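You operate a simulated robot arm through the tools that you are given. There is no shell and no other tool. Be economical: measure what you need, move in short steps, check, and stop when the job is done.

You run a simulated robot arm. Do the job below in one go: nothing can be reset, and whatever is moved stays where it is left.

## Task
Take the rasp block and put it on the slab with brown spot.

The check looks at the end state, three seconds after you hand in, the way a careful person would. Anything else that was tipped, shoved, dropped, spilled or broken makes it a failure.

## Robot
A 7-joint arm with a two-finger parallel gripper, fixed in place. Base frame: the origin is at the foot of the arm, x ahead of it, y to its left, z up; the work surface is at about z = 0. Units: mm, degrees, N and s.
With the tool pointing down near the work surface it reaches from about 240 to 620 mm from the base axis. Its first joint turns from -66.0 to 66.0 degrees. Payload 2.6 kg.
The tool frame sits at the grasp point between the pads (the TCP): z along the fingers, y along the line on which they close. The tips reach 30 mm beyond it. Largest opening 94 mm; finger width 28, thickness 10; the body of the gripper, 50 by 96 mm, starts 55 mm behind the TCP.
Orientation is that of the tool frame in the base frame, as a unit quaternion [x, y, z, w]. With the fingers straight down and closing along the base's y, the tool's x points along the base's -x, its y along +y and its z along -z.

## Interface
- The arm moves only by the tool servo_tool. Its argument "moves" is one flat list of numbers, 7 for each row, row after row: the shift along the tool's x, y, z in mm, then the turn, a rotation vector about the tool's x, y, z in degrees, then the gripper command, from -1 (shut) to 1 (fully open), values between in proportion. In form: [x, y, z, rx, ry, rz, grip, x, y, z, rx, ry, rz, grip, ...]. A call has 1 to 20 rows; each row is the pose to reach, as a shift and turn from the pose commanded when the call began, along the tool's axes at that moment. Rows are played at 5 a second. More than 50 mm and 8.6 degrees between two rows, or a gripper value outside its range, and nothing of the call is played. A pose out of reach is approached as far as the arm can. The call stops where the force on the tool passes 40 N (or 10 N more than at its start, if that is more) or the arm is blocked; 0.2 s more then pass. Each finger travels about 72 mm/s and halts on what it meets, pressing with about 33 N; the grip force reading is that of the motor and also rises with nothing between the fingers. The clock runs only during rows and for 0.2 s after the last one: add rows that repeat a pose to give the fingers time. The reply holds the time, the measured pose of the TCP, the force on the tool along the base axes, the opening and the grip force, in the units named above and with some noise.
- Cameras (640 x 400 px; columns grow to the right, rows downward): "scene" is fixed at [41.9, 458.1, 555.8]; the picture's right is [-0.61, -0.80, 0.00], its down [-0.52, 0.39, -0.76] and it looks along [0.60, -0.46, -0.65] (base axes); focal length 331 px, centre (320, 200). "wrist" rides on the gripper at [-37, 0, -58] in the tool frame; the picture's right is [0.00, -1.00, 0.00], its down [0.97, 0.00, -0.24] and it looks along [0.24, 0.00, 0.97] (tool axes); focal length 218 px, centre (320, 200). There is no depth. A picture from a camera that has moved, and an enlarged one, comes with that camera's place and axes in the base frame and with its lens. The place of the scene camera against the robot may be out by one fixed shift of up to 12 mm in any direction.
- camera(camera): a new picture of that camera. It takes no simulated time.
- zoom(camera, box): a new picture of the part [left, top, right, bottom] of that camera's present view, enlarged. It takes no simulated time.
- hand_in(): hands the job in; it is judged then, once.

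Work in short steps. Places have to be worked out from the pictures, the camera data and where the tool is seen: move nearer, look again, correct. Check each grasp and each placing, and mend what went wrong. You have 90 turns and 38 pictures in all, those below and enlarged ones among them. Open the gripper and draw the arm clear of the work before you hand the job in, unless the task says otherwise; then end with one line.

The tools are called after "Call:" by a JSON object that holds its "fn" and its "kwargs". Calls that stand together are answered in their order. servo_tool: Moves the arm, as the interface text tells. Its arguments: {"type":"object","properties":{"moves":{"type":"array"}},"required":["moves"]} The other tools are called the same way: camera (camera) takes a picture; zoom (camera, box) takes an enlarged picture of a part of a camera's view; hand_in () hands the job in.

At the start:

```text
time: 0.0
eef_pos: [306.7, 139.5, 332.9]
tcp_rot: [0.001, 1.0, 0.001, 0.0]
wrist_force: [0.5, 0.0, 0.2]
gripper_width: 94.1
finger_force: 0.0
```

scene: 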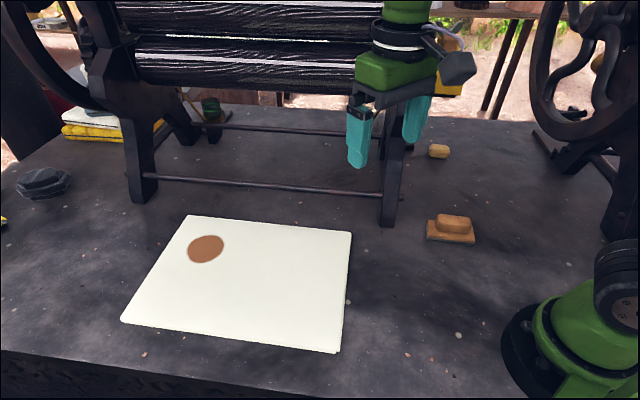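
wrist: 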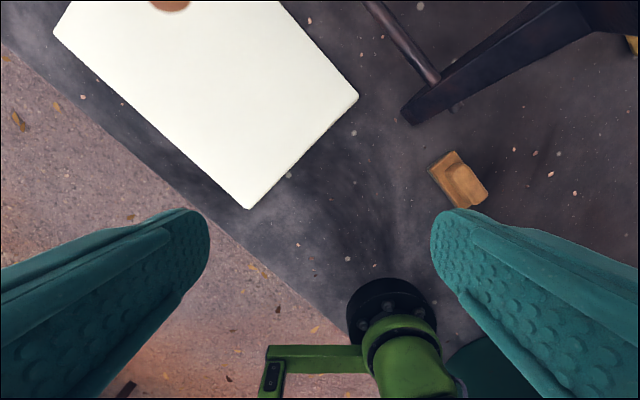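

The brown block with a raised top sits around (286,-100), and the white slab with the spot is ahead-left. I'll zoom in on both, and on the other items, to identify them.

Call:
{"fn": "zoom", "kwargs": {"camera": "scene", "box": [390, 130, 510, 260]}}

Call:
{"fn": "zoom", "kwargs": {"camera": "scene", "box": [0, 80, 360, 360]}}

Call:
{"fn": "zoom", "kwargs": {"camera": "wrist", "box": [400, 120, 520, 230]}}

```text
3.08 times, centred on (450, 195) of scene
camera zoom: at [41.9, 458.1, 555.8], right [-0.61, -0.8, 0.0], down [-0.52, 0.39, -0.76], along [0.6, -0.46, -0.65], focal length 1018 px, centre (-80, 215)
```

zoom: 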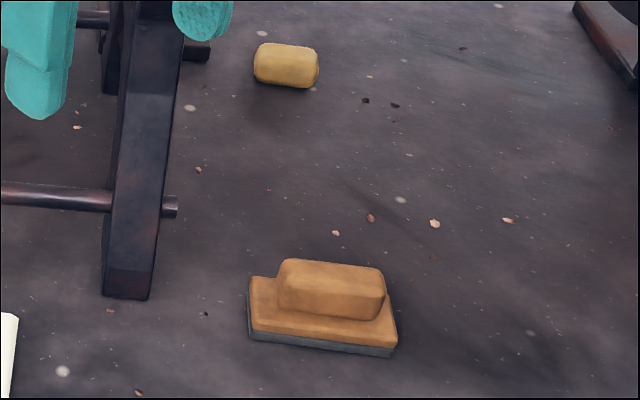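

```text
1.43 times, centred on (180, 220) of scene
camera zoom: at [41.9, 458.1, 555.8], right [-0.61, -0.8, 0.0], down [-0.52, 0.39, -0.76], along [0.6, -0.46, -0.65], focal length 473 px, centre (520, 171)
```

zoom: 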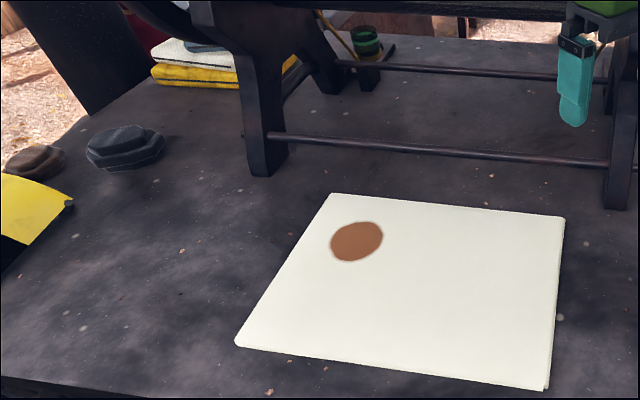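

```text
3.64 times, centred on (460, 175) of wrist
camera zoom: at [342.0, 137.7, 391.2], right [0.0, -1.0, 0.0], down [-0.97, 0.0, 0.24], along [-0.24, 0.0, -0.97], focal length 794 px, centre (-189, 291)
```

zoom: 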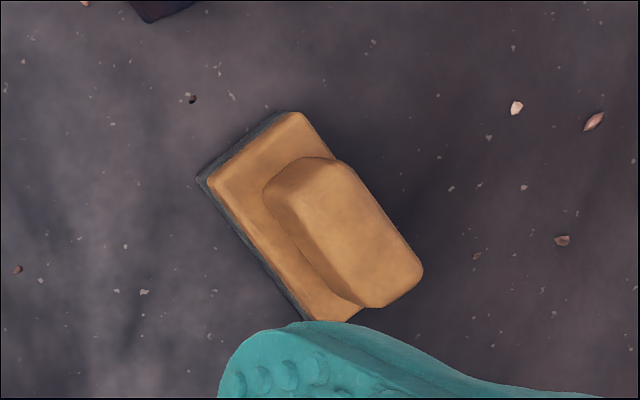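

The rasp block is the wooden block with a raised grip. The press frame's near leg stands around (388,-15), so I swing over inward of it to get a closer look from about (277,-95,258).

Call:
{"fn": "servo_tool", "kwargs": {"moves": [14, -35, 0, 0, 0, 0, 1, 28, -70, 0, 0, 0, 0, 1, 42, -105, 0, 0, 0, 0, 1, 52, -140, 0, 0, 0, 0, 1, 48, -175, 20, 0, 0, 0, 1, 40, -205, 45, 0, 0, 0, 1, 30, -235, 75, 0, 0, 0, 1, 30, -235, 75, 0, 0, 0, 1]}}

Call:
{"fn": "camera", "kwargs": {"camera": "wrist"}}

Call:
{"fn": "camera", "kwargs": {"camera": "scene"}}

```text
time: 1.8
eef_pos: [276.5, -97.2, 255.8]
tcp_rot: [0.001, 1.0, 0.001, -0.001]
wrist_force: [-0.7, 0.3, 0.6]
gripper_width: 94.0
finger_force: 0.0
```

```text
32 pictures are left
camera wrist: at [312.1, -98.1, 314.7], right [0.0, -1.0, 0.0], down [-0.97, 0.0, 0.24], along [-0.24, 0.0, -0.97], focal length 218 px, centre (320, 200)
```

wrist: 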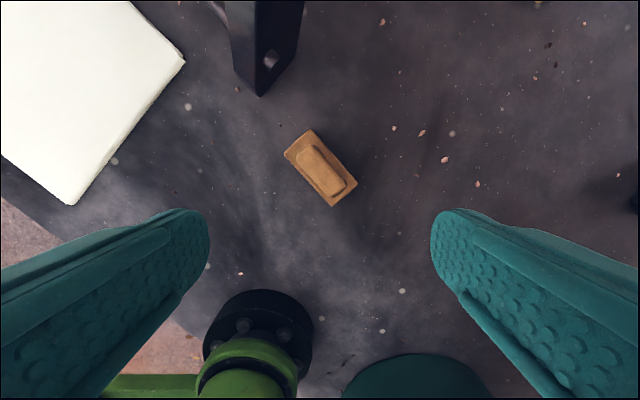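

```text
31 pictures are left
```

scene: 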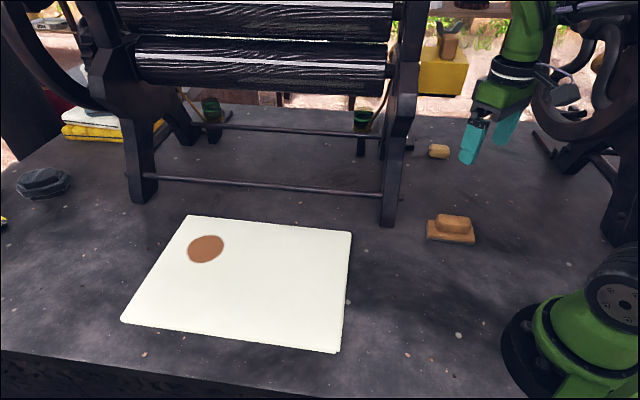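

The block is well in view; I zoom for its outline and angle.

Call:
{"fn": "zoom", "kwargs": {"camera": "wrist", "box": [270, 120, 370, 215]}}

```text
4.21 times, centred on (320, 168) of wrist
camera zoom: at [312.1, -98.1, 314.7], right [0.0, -1.0, 0.0], down [-0.97, 0.0, 0.24], along [-0.24, 0.0, -0.97], focal length 919 px, centre (320, 337)
```

zoom: 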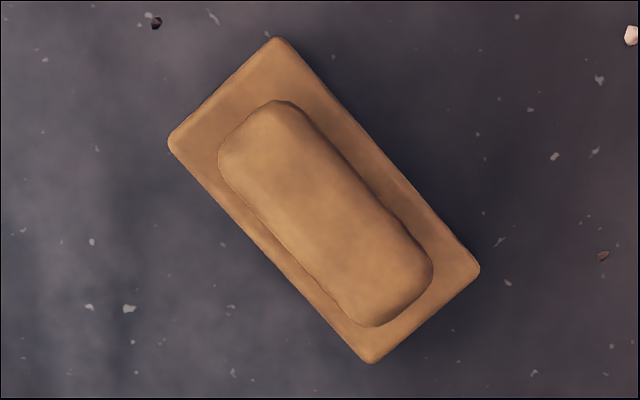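

Block centre is at about (281,-100), long axis about 42° from x, plate about 97×47 with a grip about 28 wide. I turn the tool -42° about its z and descend to z≈135 over it, then look.

Call:
{"fn": "servo_tool", "kwargs": {"moves": [-1, -1, 24, 0, 0, -8.4, 1, -2, -1, 48, 0, 0, -16.8, 1, -3, -2, 72, 0, 0, -25.2, 1, -4, -2, 96, 0, 0, -33.6, 1, -5, -3, 120, 0, 0, -42, 1, -5, -3, 120, 0, 0, -42, 1]}}

Call:
{"fn": "camera", "kwargs": {"camera": "wrist"}}

```text
time: 3.2
eef_pos: [282.7, -98.8, 136.8]
tcp_rot: [-0.359, 0.933, 0.001, 0.001]
wrist_force: [-0.4, 0.0, 0.1]
gripper_width: 93.9
finger_force: 0.1
```

```text
29 pictures are left
camera wrist: at [308.2, -75.1, 195.1], right [0.67, -0.74, 0.0], down [-0.72, -0.65, 0.24], along [-0.18, -0.16, -0.97], focal length 218 px, centre (320, 200)
```

wrist: 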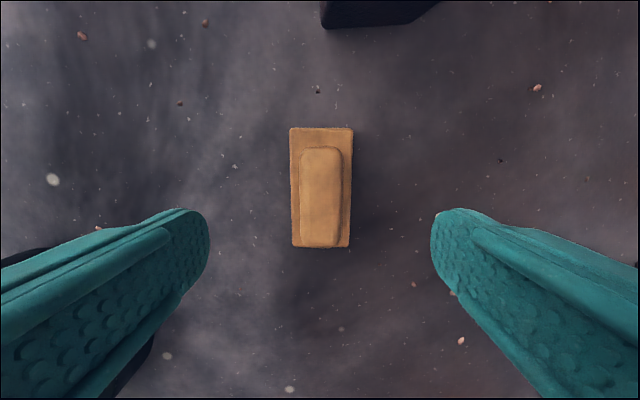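

Aligned and centred within about 1 mm. I descend partway and view from the side to judge the grip height.

Call:
{"fn": "servo_tool", "kwargs": {"moves": [0, -1, 22, 0, 0, 0, 1, 0, -1, 45, 0, 0, 0, 1, 0, -1, 70, 0, 0, 0, 1, 0, -1, 70, 0, 0, 0, 1]}}

Call:
{"fn": "zoom", "kwargs": {"camera": "scene", "box": [410, 180, 490, 255]}}

Call:
{"fn": "camera", "kwargs": {"camera": "wrist"}}

```text
time: 4.2
eef_pos: [282.4, -99.7, 67.9]
tcp_rot: [-0.357, 0.934, 0.0, 0.001]
wrist_force: [-0.8, 1.1, -0.3]
gripper_width: 94.2
finger_force: 0.0
```

```text
5.33 times, centred on (450, 218) of scene
camera zoom: at [41.9, 458.1, 555.8], right [-0.61, -0.8, 0.0], down [-0.52, 0.39, -0.76], along [0.6, -0.46, -0.65], focal length 1765 px, centre (-373, 107)
```

zoom: 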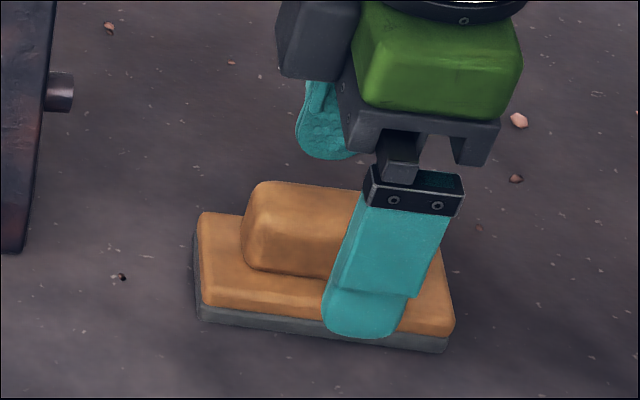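

```text
27 pictures are left
camera wrist: at [308.6, -75.7, 125.9], right [0.67, -0.74, 0.0], down [-0.72, -0.65, 0.24], along [-0.18, -0.16, -0.97], focal length 218 px, centre (320, 200)
```

wrist: 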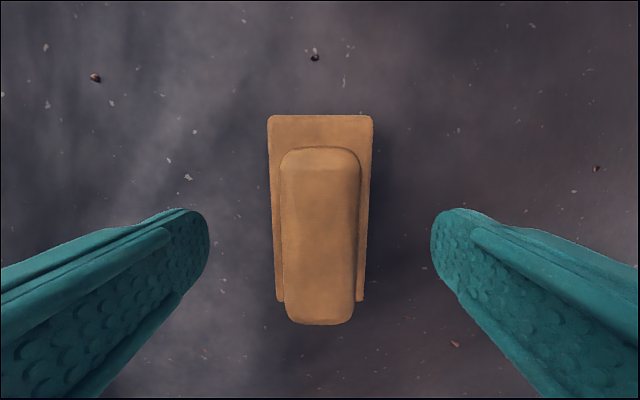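

Plate top is at about 17 mm and the grip top at about 40 mm. I lower the fingertips to about 21 mm (TCP 51) and close on the grip.

Call:
{"fn": "servo_tool", "kwargs": {"moves": [0, 0, 9, 0, 0, 0, 1, 0, 0, 17, 0, 0, 0, 1, 0, 0, 17, 0, 0, 0, 0.3, 0, 0, 17, 0, 0, 0, -0.2, 0, 0, 17, 0, 0, 0, -0.6, 0, 0, 17, 0, 0, 0, -1, 0, 0, 17, 0, 0, 0, -1, 0, 0, 17, 0, 0, 0, -1]}}

Call:
{"fn": "zoom", "kwargs": {"camera": "scene", "box": [410, 180, 490, 255]}}

```text
time: 6.0
eef_pos: [281.5, -99.0, 50.7]
tcp_rot: [-0.357, 0.934, 0.001, 0.0]
wrist_force: [1.0, 0.1, -0.4]
gripper_width: 49.6
finger_force: 33.1
```

```text
5.33 times, centred on (450, 218) of scene
camera zoom: at [41.9, 458.1, 555.8], right [-0.61, -0.8, 0.0], down [-0.52, 0.39, -0.76], along [0.6, -0.46, -0.65], focal length 1765 px, centre (-373, 107)
```

zoom: 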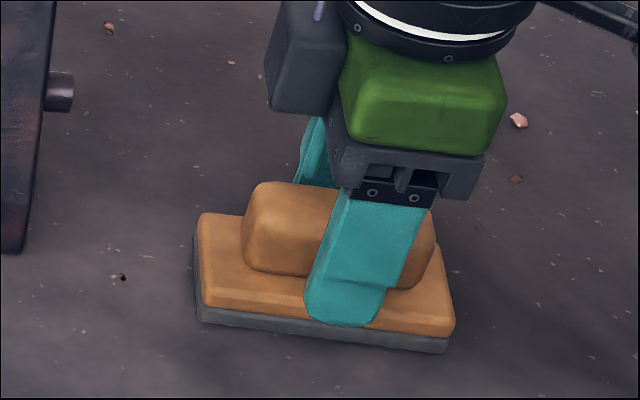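

It closed at 49.6 mm, so the tips hold the plate's edges only near their top. I'll reopen, go 11 mm deeper for a firm hold on the plate sides, and close again.

Call:
{"fn": "servo_tool", "kwargs": {"moves": [0, 0, 0, 0, 0, 0, 0.4, 0, 0, 0, 0, 0, 0, 0.4, 0, 0, 6, 0, 0, 0, 0.4, 0, 0, 11, 0, 0, 0, 0.4, 0, 0, 11, 0, 0, 0, 0.1, 0, 0, 11, 0, 0, 0, -0.4, 0, 0, 11, 0, 0, 0, -1, 0, 0, 11, 0, 0, 0, -1, 0, 0, 11, 0, 0, 0, -1]}}

Call:
{"fn": "zoom", "kwargs": {"camera": "scene", "box": [410, 180, 490, 255]}}

```text
time: 8.0
eef_pos: [281.4, -99.8, 39.8]
tcp_rot: [-0.358, 0.934, -0.001, 0.001]
wrist_force: [0.5, 0.1, -0.6]
gripper_width: 49.8
finger_force: 33.2
```

```text
5.33 times, centred on (450, 218) of scene
camera zoom: at [41.9, 458.1, 555.8], right [-0.61, -0.8, 0.0], down [-0.52, 0.39, -0.76], along [0.6, -0.46, -0.65], focal length 1765 px, centre (-373, 107)
```

zoom: 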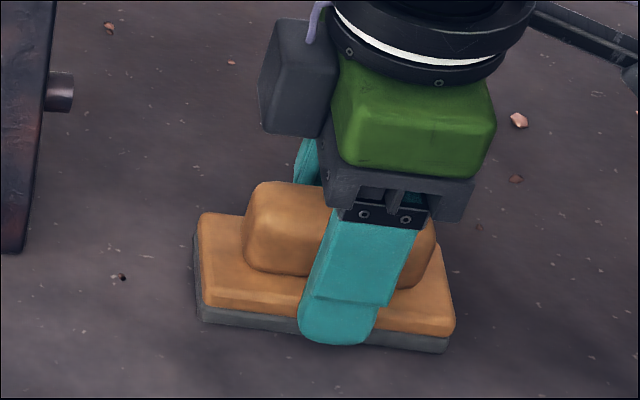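

Firm hold on the plate sides. I lift to check the grip.

Call:
{"fn": "servo_tool", "kwargs": {"moves": [0, 0, -10, 0, 0, 0, -1, 0, 0, -30, 0, 0, 0, -1, 0, 0, -60, 0, 0, 0, -1, 0, 0, -90, 0, 0, 0, -1, 0, 0, -110, 0, 0, 0, -1, 0, 0, -110, 0, 0, 0, -1]}}

Call:
{"fn": "camera", "kwargs": {"camera": "scene"}}

```text
time: 9.4
eef_pos: [283.3, -100.4, 150.0]
tcp_rot: [-0.358, 0.934, 0.0, 0.001]
wrist_force: [0.5, 0.8, -3.8]
gripper_width: 49.8
finger_force: 32.9
```

```text
24 pictures are left
```

scene: 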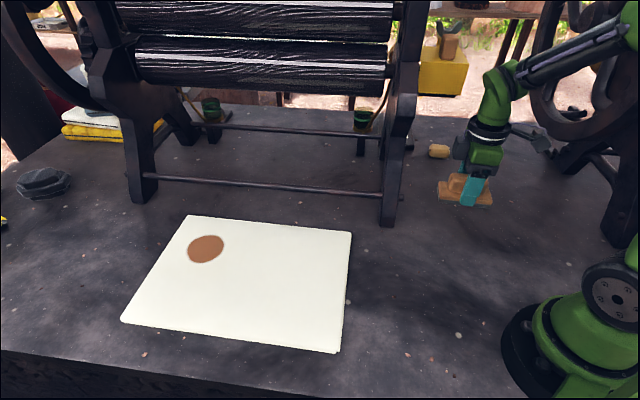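

The block is held level. I carry it around inward of the press leg to above the slab at about (410,278), z 150.

Call:
{"fn": "servo_tool", "kwargs": {"moves": [-12.6, 29, 0, 0, 0, 0, -1, -27.1, 63.1, 0, 0, 0, 0, -1, -46.8, 92.6, 0, 0, 0, 0, -1, -71.7, 117.3, 0, 0, 0, 0, -1, -100.3, 138.7, 0, 0, 0, 0, -1, -133.4, 156, 0, 0, 0, 0, -1, -168.1, 169.3, 0, 0, 0, 0, -1, -203.1, 178.3, 0, 0, 0, 0, -1, -239, 183.7, 0, 0, 0, 0, -1, -275, 186.4, 0, 0, 0, 0, -1, -312.4, 190.6, 0, 0, 0, 0, -1, -348.3, 196, 0, 0, 0, 0, -1, -348.3, 196, 0, 0, 0, 0, -1, -348.3, 196, 0, 0, 0, 0, -1]}}

Call:
{"fn": "camera", "kwargs": {"camera": "scene"}}

Call:
{"fn": "camera", "kwargs": {"camera": "wrist"}}

```text
time: 12.4
eef_pos: [409.5, 278.1, 151.7]
tcp_rot: [-0.358, 0.934, 0.0, -0.001]
wrist_force: [-0.2, 0.1, -3.6]
gripper_width: 49.8
finger_force: 33.1
```

```text
23 pictures are left
```

scene: 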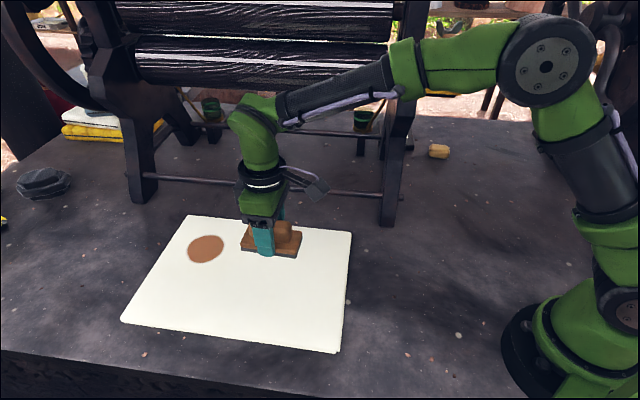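

```text
22 pictures are left
camera wrist: at [436.2, 301.7, 209.6], right [0.67, -0.74, 0.0], down [-0.72, -0.65, 0.24], along [-0.18, -0.16, -0.97], focal length 218 px, centre (320, 200)
```

wrist: 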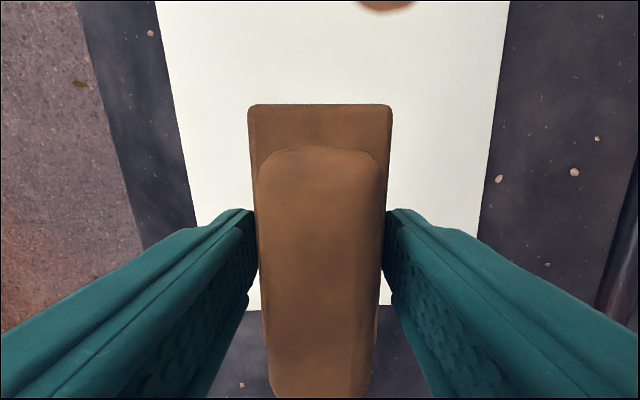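

Block is over the middle of the slab, about 90 mm clear of its near edge. I descend to about 10 mm above expected contact.

Call:
{"fn": "servo_tool", "kwargs": {"moves": [0, 0, 30, 0, 0, 0, -1, 0, 0, 60, 0, 0, 0, -1, 0, 0, 80, 0, 0, 0, -1, 0, 0, 94, 0, 0, 0, -1, 0, 0, 94, 0, 0, 0, -1]}}

Call:
{"fn": "zoom", "kwargs": {"camera": "scene", "box": [210, 190, 330, 290]}}

```text
time: 13.6
eef_pos: [411.3, 279.4, 56.0]
tcp_rot: [-0.358, 0.934, 0.0, 0.001]
wrist_force: [1.1, -0.4, -3.4]
gripper_width: 49.5
finger_force: 32.9
```

```text
4.00 times, centred on (270, 240) of scene
camera zoom: at [41.9, 458.1, 555.8], right [-0.61, -0.8, 0.0], down [-0.52, 0.39, -0.76], along [0.6, -0.46, -0.65], focal length 1324 px, centre (520, 40)
```

zoom: 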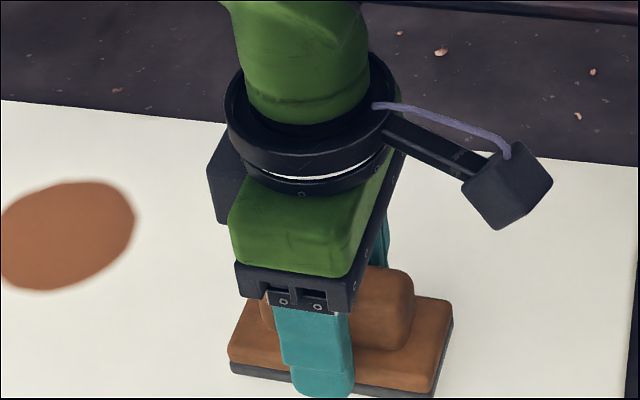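

Still free (force -3.4 N is just the weight). I lower in 2 mm steps, watching force.

Call:
{"fn": "servo_tool", "kwargs": {"moves": [0, 0, 1.5, 0, 0, 0, -1, 0, 0, 3, 0, 0, 0, -1, 0, 0, 4.5, 0, 0, 0, -1, 0, 0, 6, 0, 0, 0, -1, 0, 0, 6, 0, 0, 0, -1]}}

```text
time: 14.8
eef_pos: [411.1, 279.0, 51.2]
tcp_rot: [-0.358, 0.934, 0.0, 0.001]
wrist_force: [-11.3, -8.5, 23.3]
gripper_width: 49.6
finger_force: 33.4
```

Contact at TCP ≈51 (slab about 10 mm thick) with 23 N pressing; I back off slightly to relieve the load and read again.

Call:
{"fn": "servo_tool", "kwargs": {"moves": [0, 0, -0.5, 0, 0, 0, -1, 0, 0, -0.8, 0, 0, 0, -1, 0, 0, -0.8, 0, 0, 0, -1]}}

Call:
{"fn": "zoom", "kwargs": {"camera": "scene", "box": [210, 190, 330, 290]}}

```text
time: 15.6
eef_pos: [410.9, 278.5, 51.4]
tcp_rot: [-0.358, 0.934, 0.001, 0.002]
wrist_force: [-0.6, 0.0, 13.7]
gripper_width: 49.9
finger_force: 33.1
```

```text
4.00 times, centred on (270, 240) of scene
camera zoom: at [41.8, 458.1, 555.9], right [-0.61, -0.8, 0.0], down [-0.52, 0.39, -0.76], along [0.6, -0.46, -0.65], focal length 1324 px, centre (520, 40)
```

zoom: 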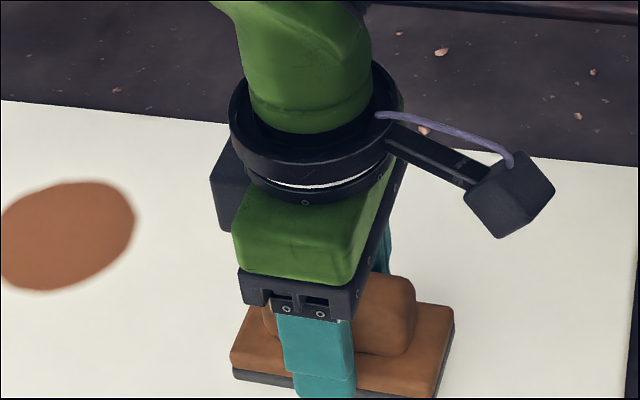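

Block rests flat on the slab with a mild push. I ease up slightly, open gradually, and rise straight up.

Call:
{"fn": "servo_tool", "kwargs": {"moves": [0, 0, -0.7, 0, 0, 0, -1, 0, 0, -0.7, 0, 0, 0, 0.2, 0, 0, -0.7, 0, 0, 0, 0.6, 0, 0, -0.7, 0, 0, 0, 0.8, 0, 0, -0.7, 0, 0, 0, 0.8, 0, 0, -15, 0, 0, 0, 0.8, 0, 0, -45, 0, 0, 0, 0.8, 0, 0, -85, 0, 0, 0, 0.8, 0, 0, -125, 0, 0, 0, 0.8, 0, 0, -160, 0, 0, 0, 0.8, 0, 0, -160, 0, 0, 0, 0.8]}}

Call:
{"fn": "camera", "kwargs": {"camera": "scene"}}

Call:
{"fn": "camera", "kwargs": {"camera": "wrist"}}

```text
time: 18.0
eef_pos: [409.0, 277.9, 210.1]
tcp_rot: [-0.358, 0.934, 0.0, 0.001]
wrist_force: [-0.3, -0.8, -0.4]
gripper_width: 84.8
finger_force: 0.1
```

```text
19 pictures are left
```

scene: 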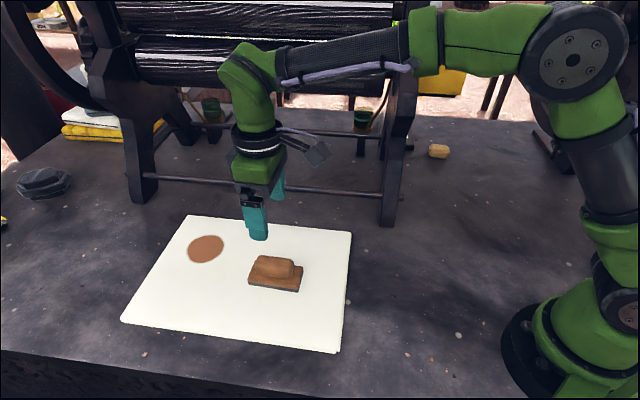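

```text
18 pictures are left
camera wrist: at [434.9, 302.2, 269.0], right [0.67, -0.74, 0.0], down [-0.72, -0.65, 0.24], along [-0.18, -0.16, -0.97], focal length 218 px, centre (320, 200)
```

wrist: 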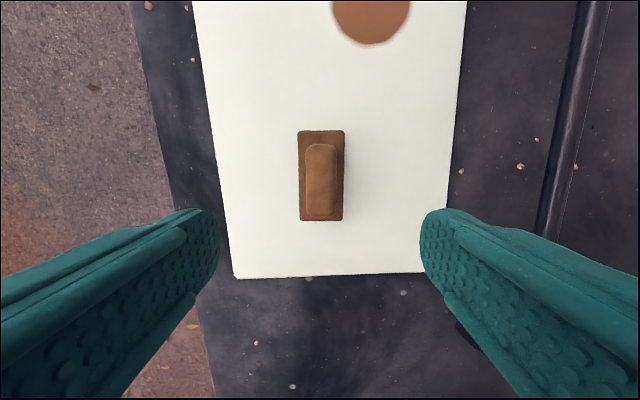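

The block sits upright and flat on the slab, and everything else is where it was. I draw the arm back and up, clear of the slab.

Call:
{"fn": "servo_tool", "kwargs": {"moves": [0, 0, -40, 0, 0, 0, 0.8, 35, -2, -70, 0, 0, 0, 0.8, 70, -4, -90, 0, 0, 0, 0.8, 105, -6, -100, 0, 0, 0, 0.8, 140, -8, -110, 0, 0, 0, 0.8, 140, -8, -110, 0, 0, 0, 0.8]}}

Call:
{"fn": "camera", "kwargs": {"camera": "scene"}}

```text
time: 19.4
eef_pos: [311.3, 178.4, 320.1]
tcp_rot: [-0.358, 0.934, 0.001, -0.001]
wrist_force: [1.1, 0.2, 0.5]
gripper_width: 84.8
finger_force: 0.2
```

```text
17 pictures are left
```

scene: 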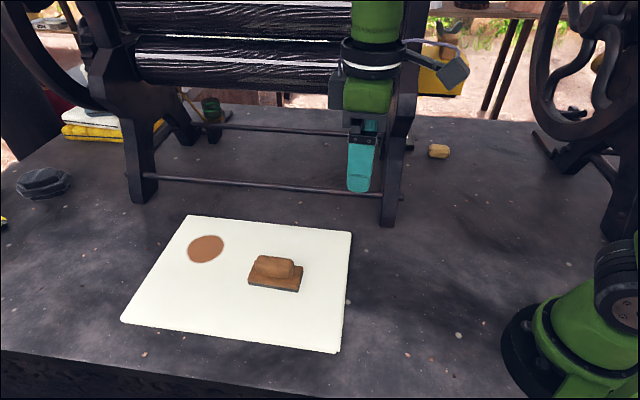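

The arm is clear, the gripper is open, and the block rests on the slab; handing in.

Call:
{"fn": "hand_in", "kwargs": {}}

```text
The job is handed in.
```

The rasp block is sitting upright and flat on the slab with the brown spot, beside the spot, and the pictures show nothing else moved.
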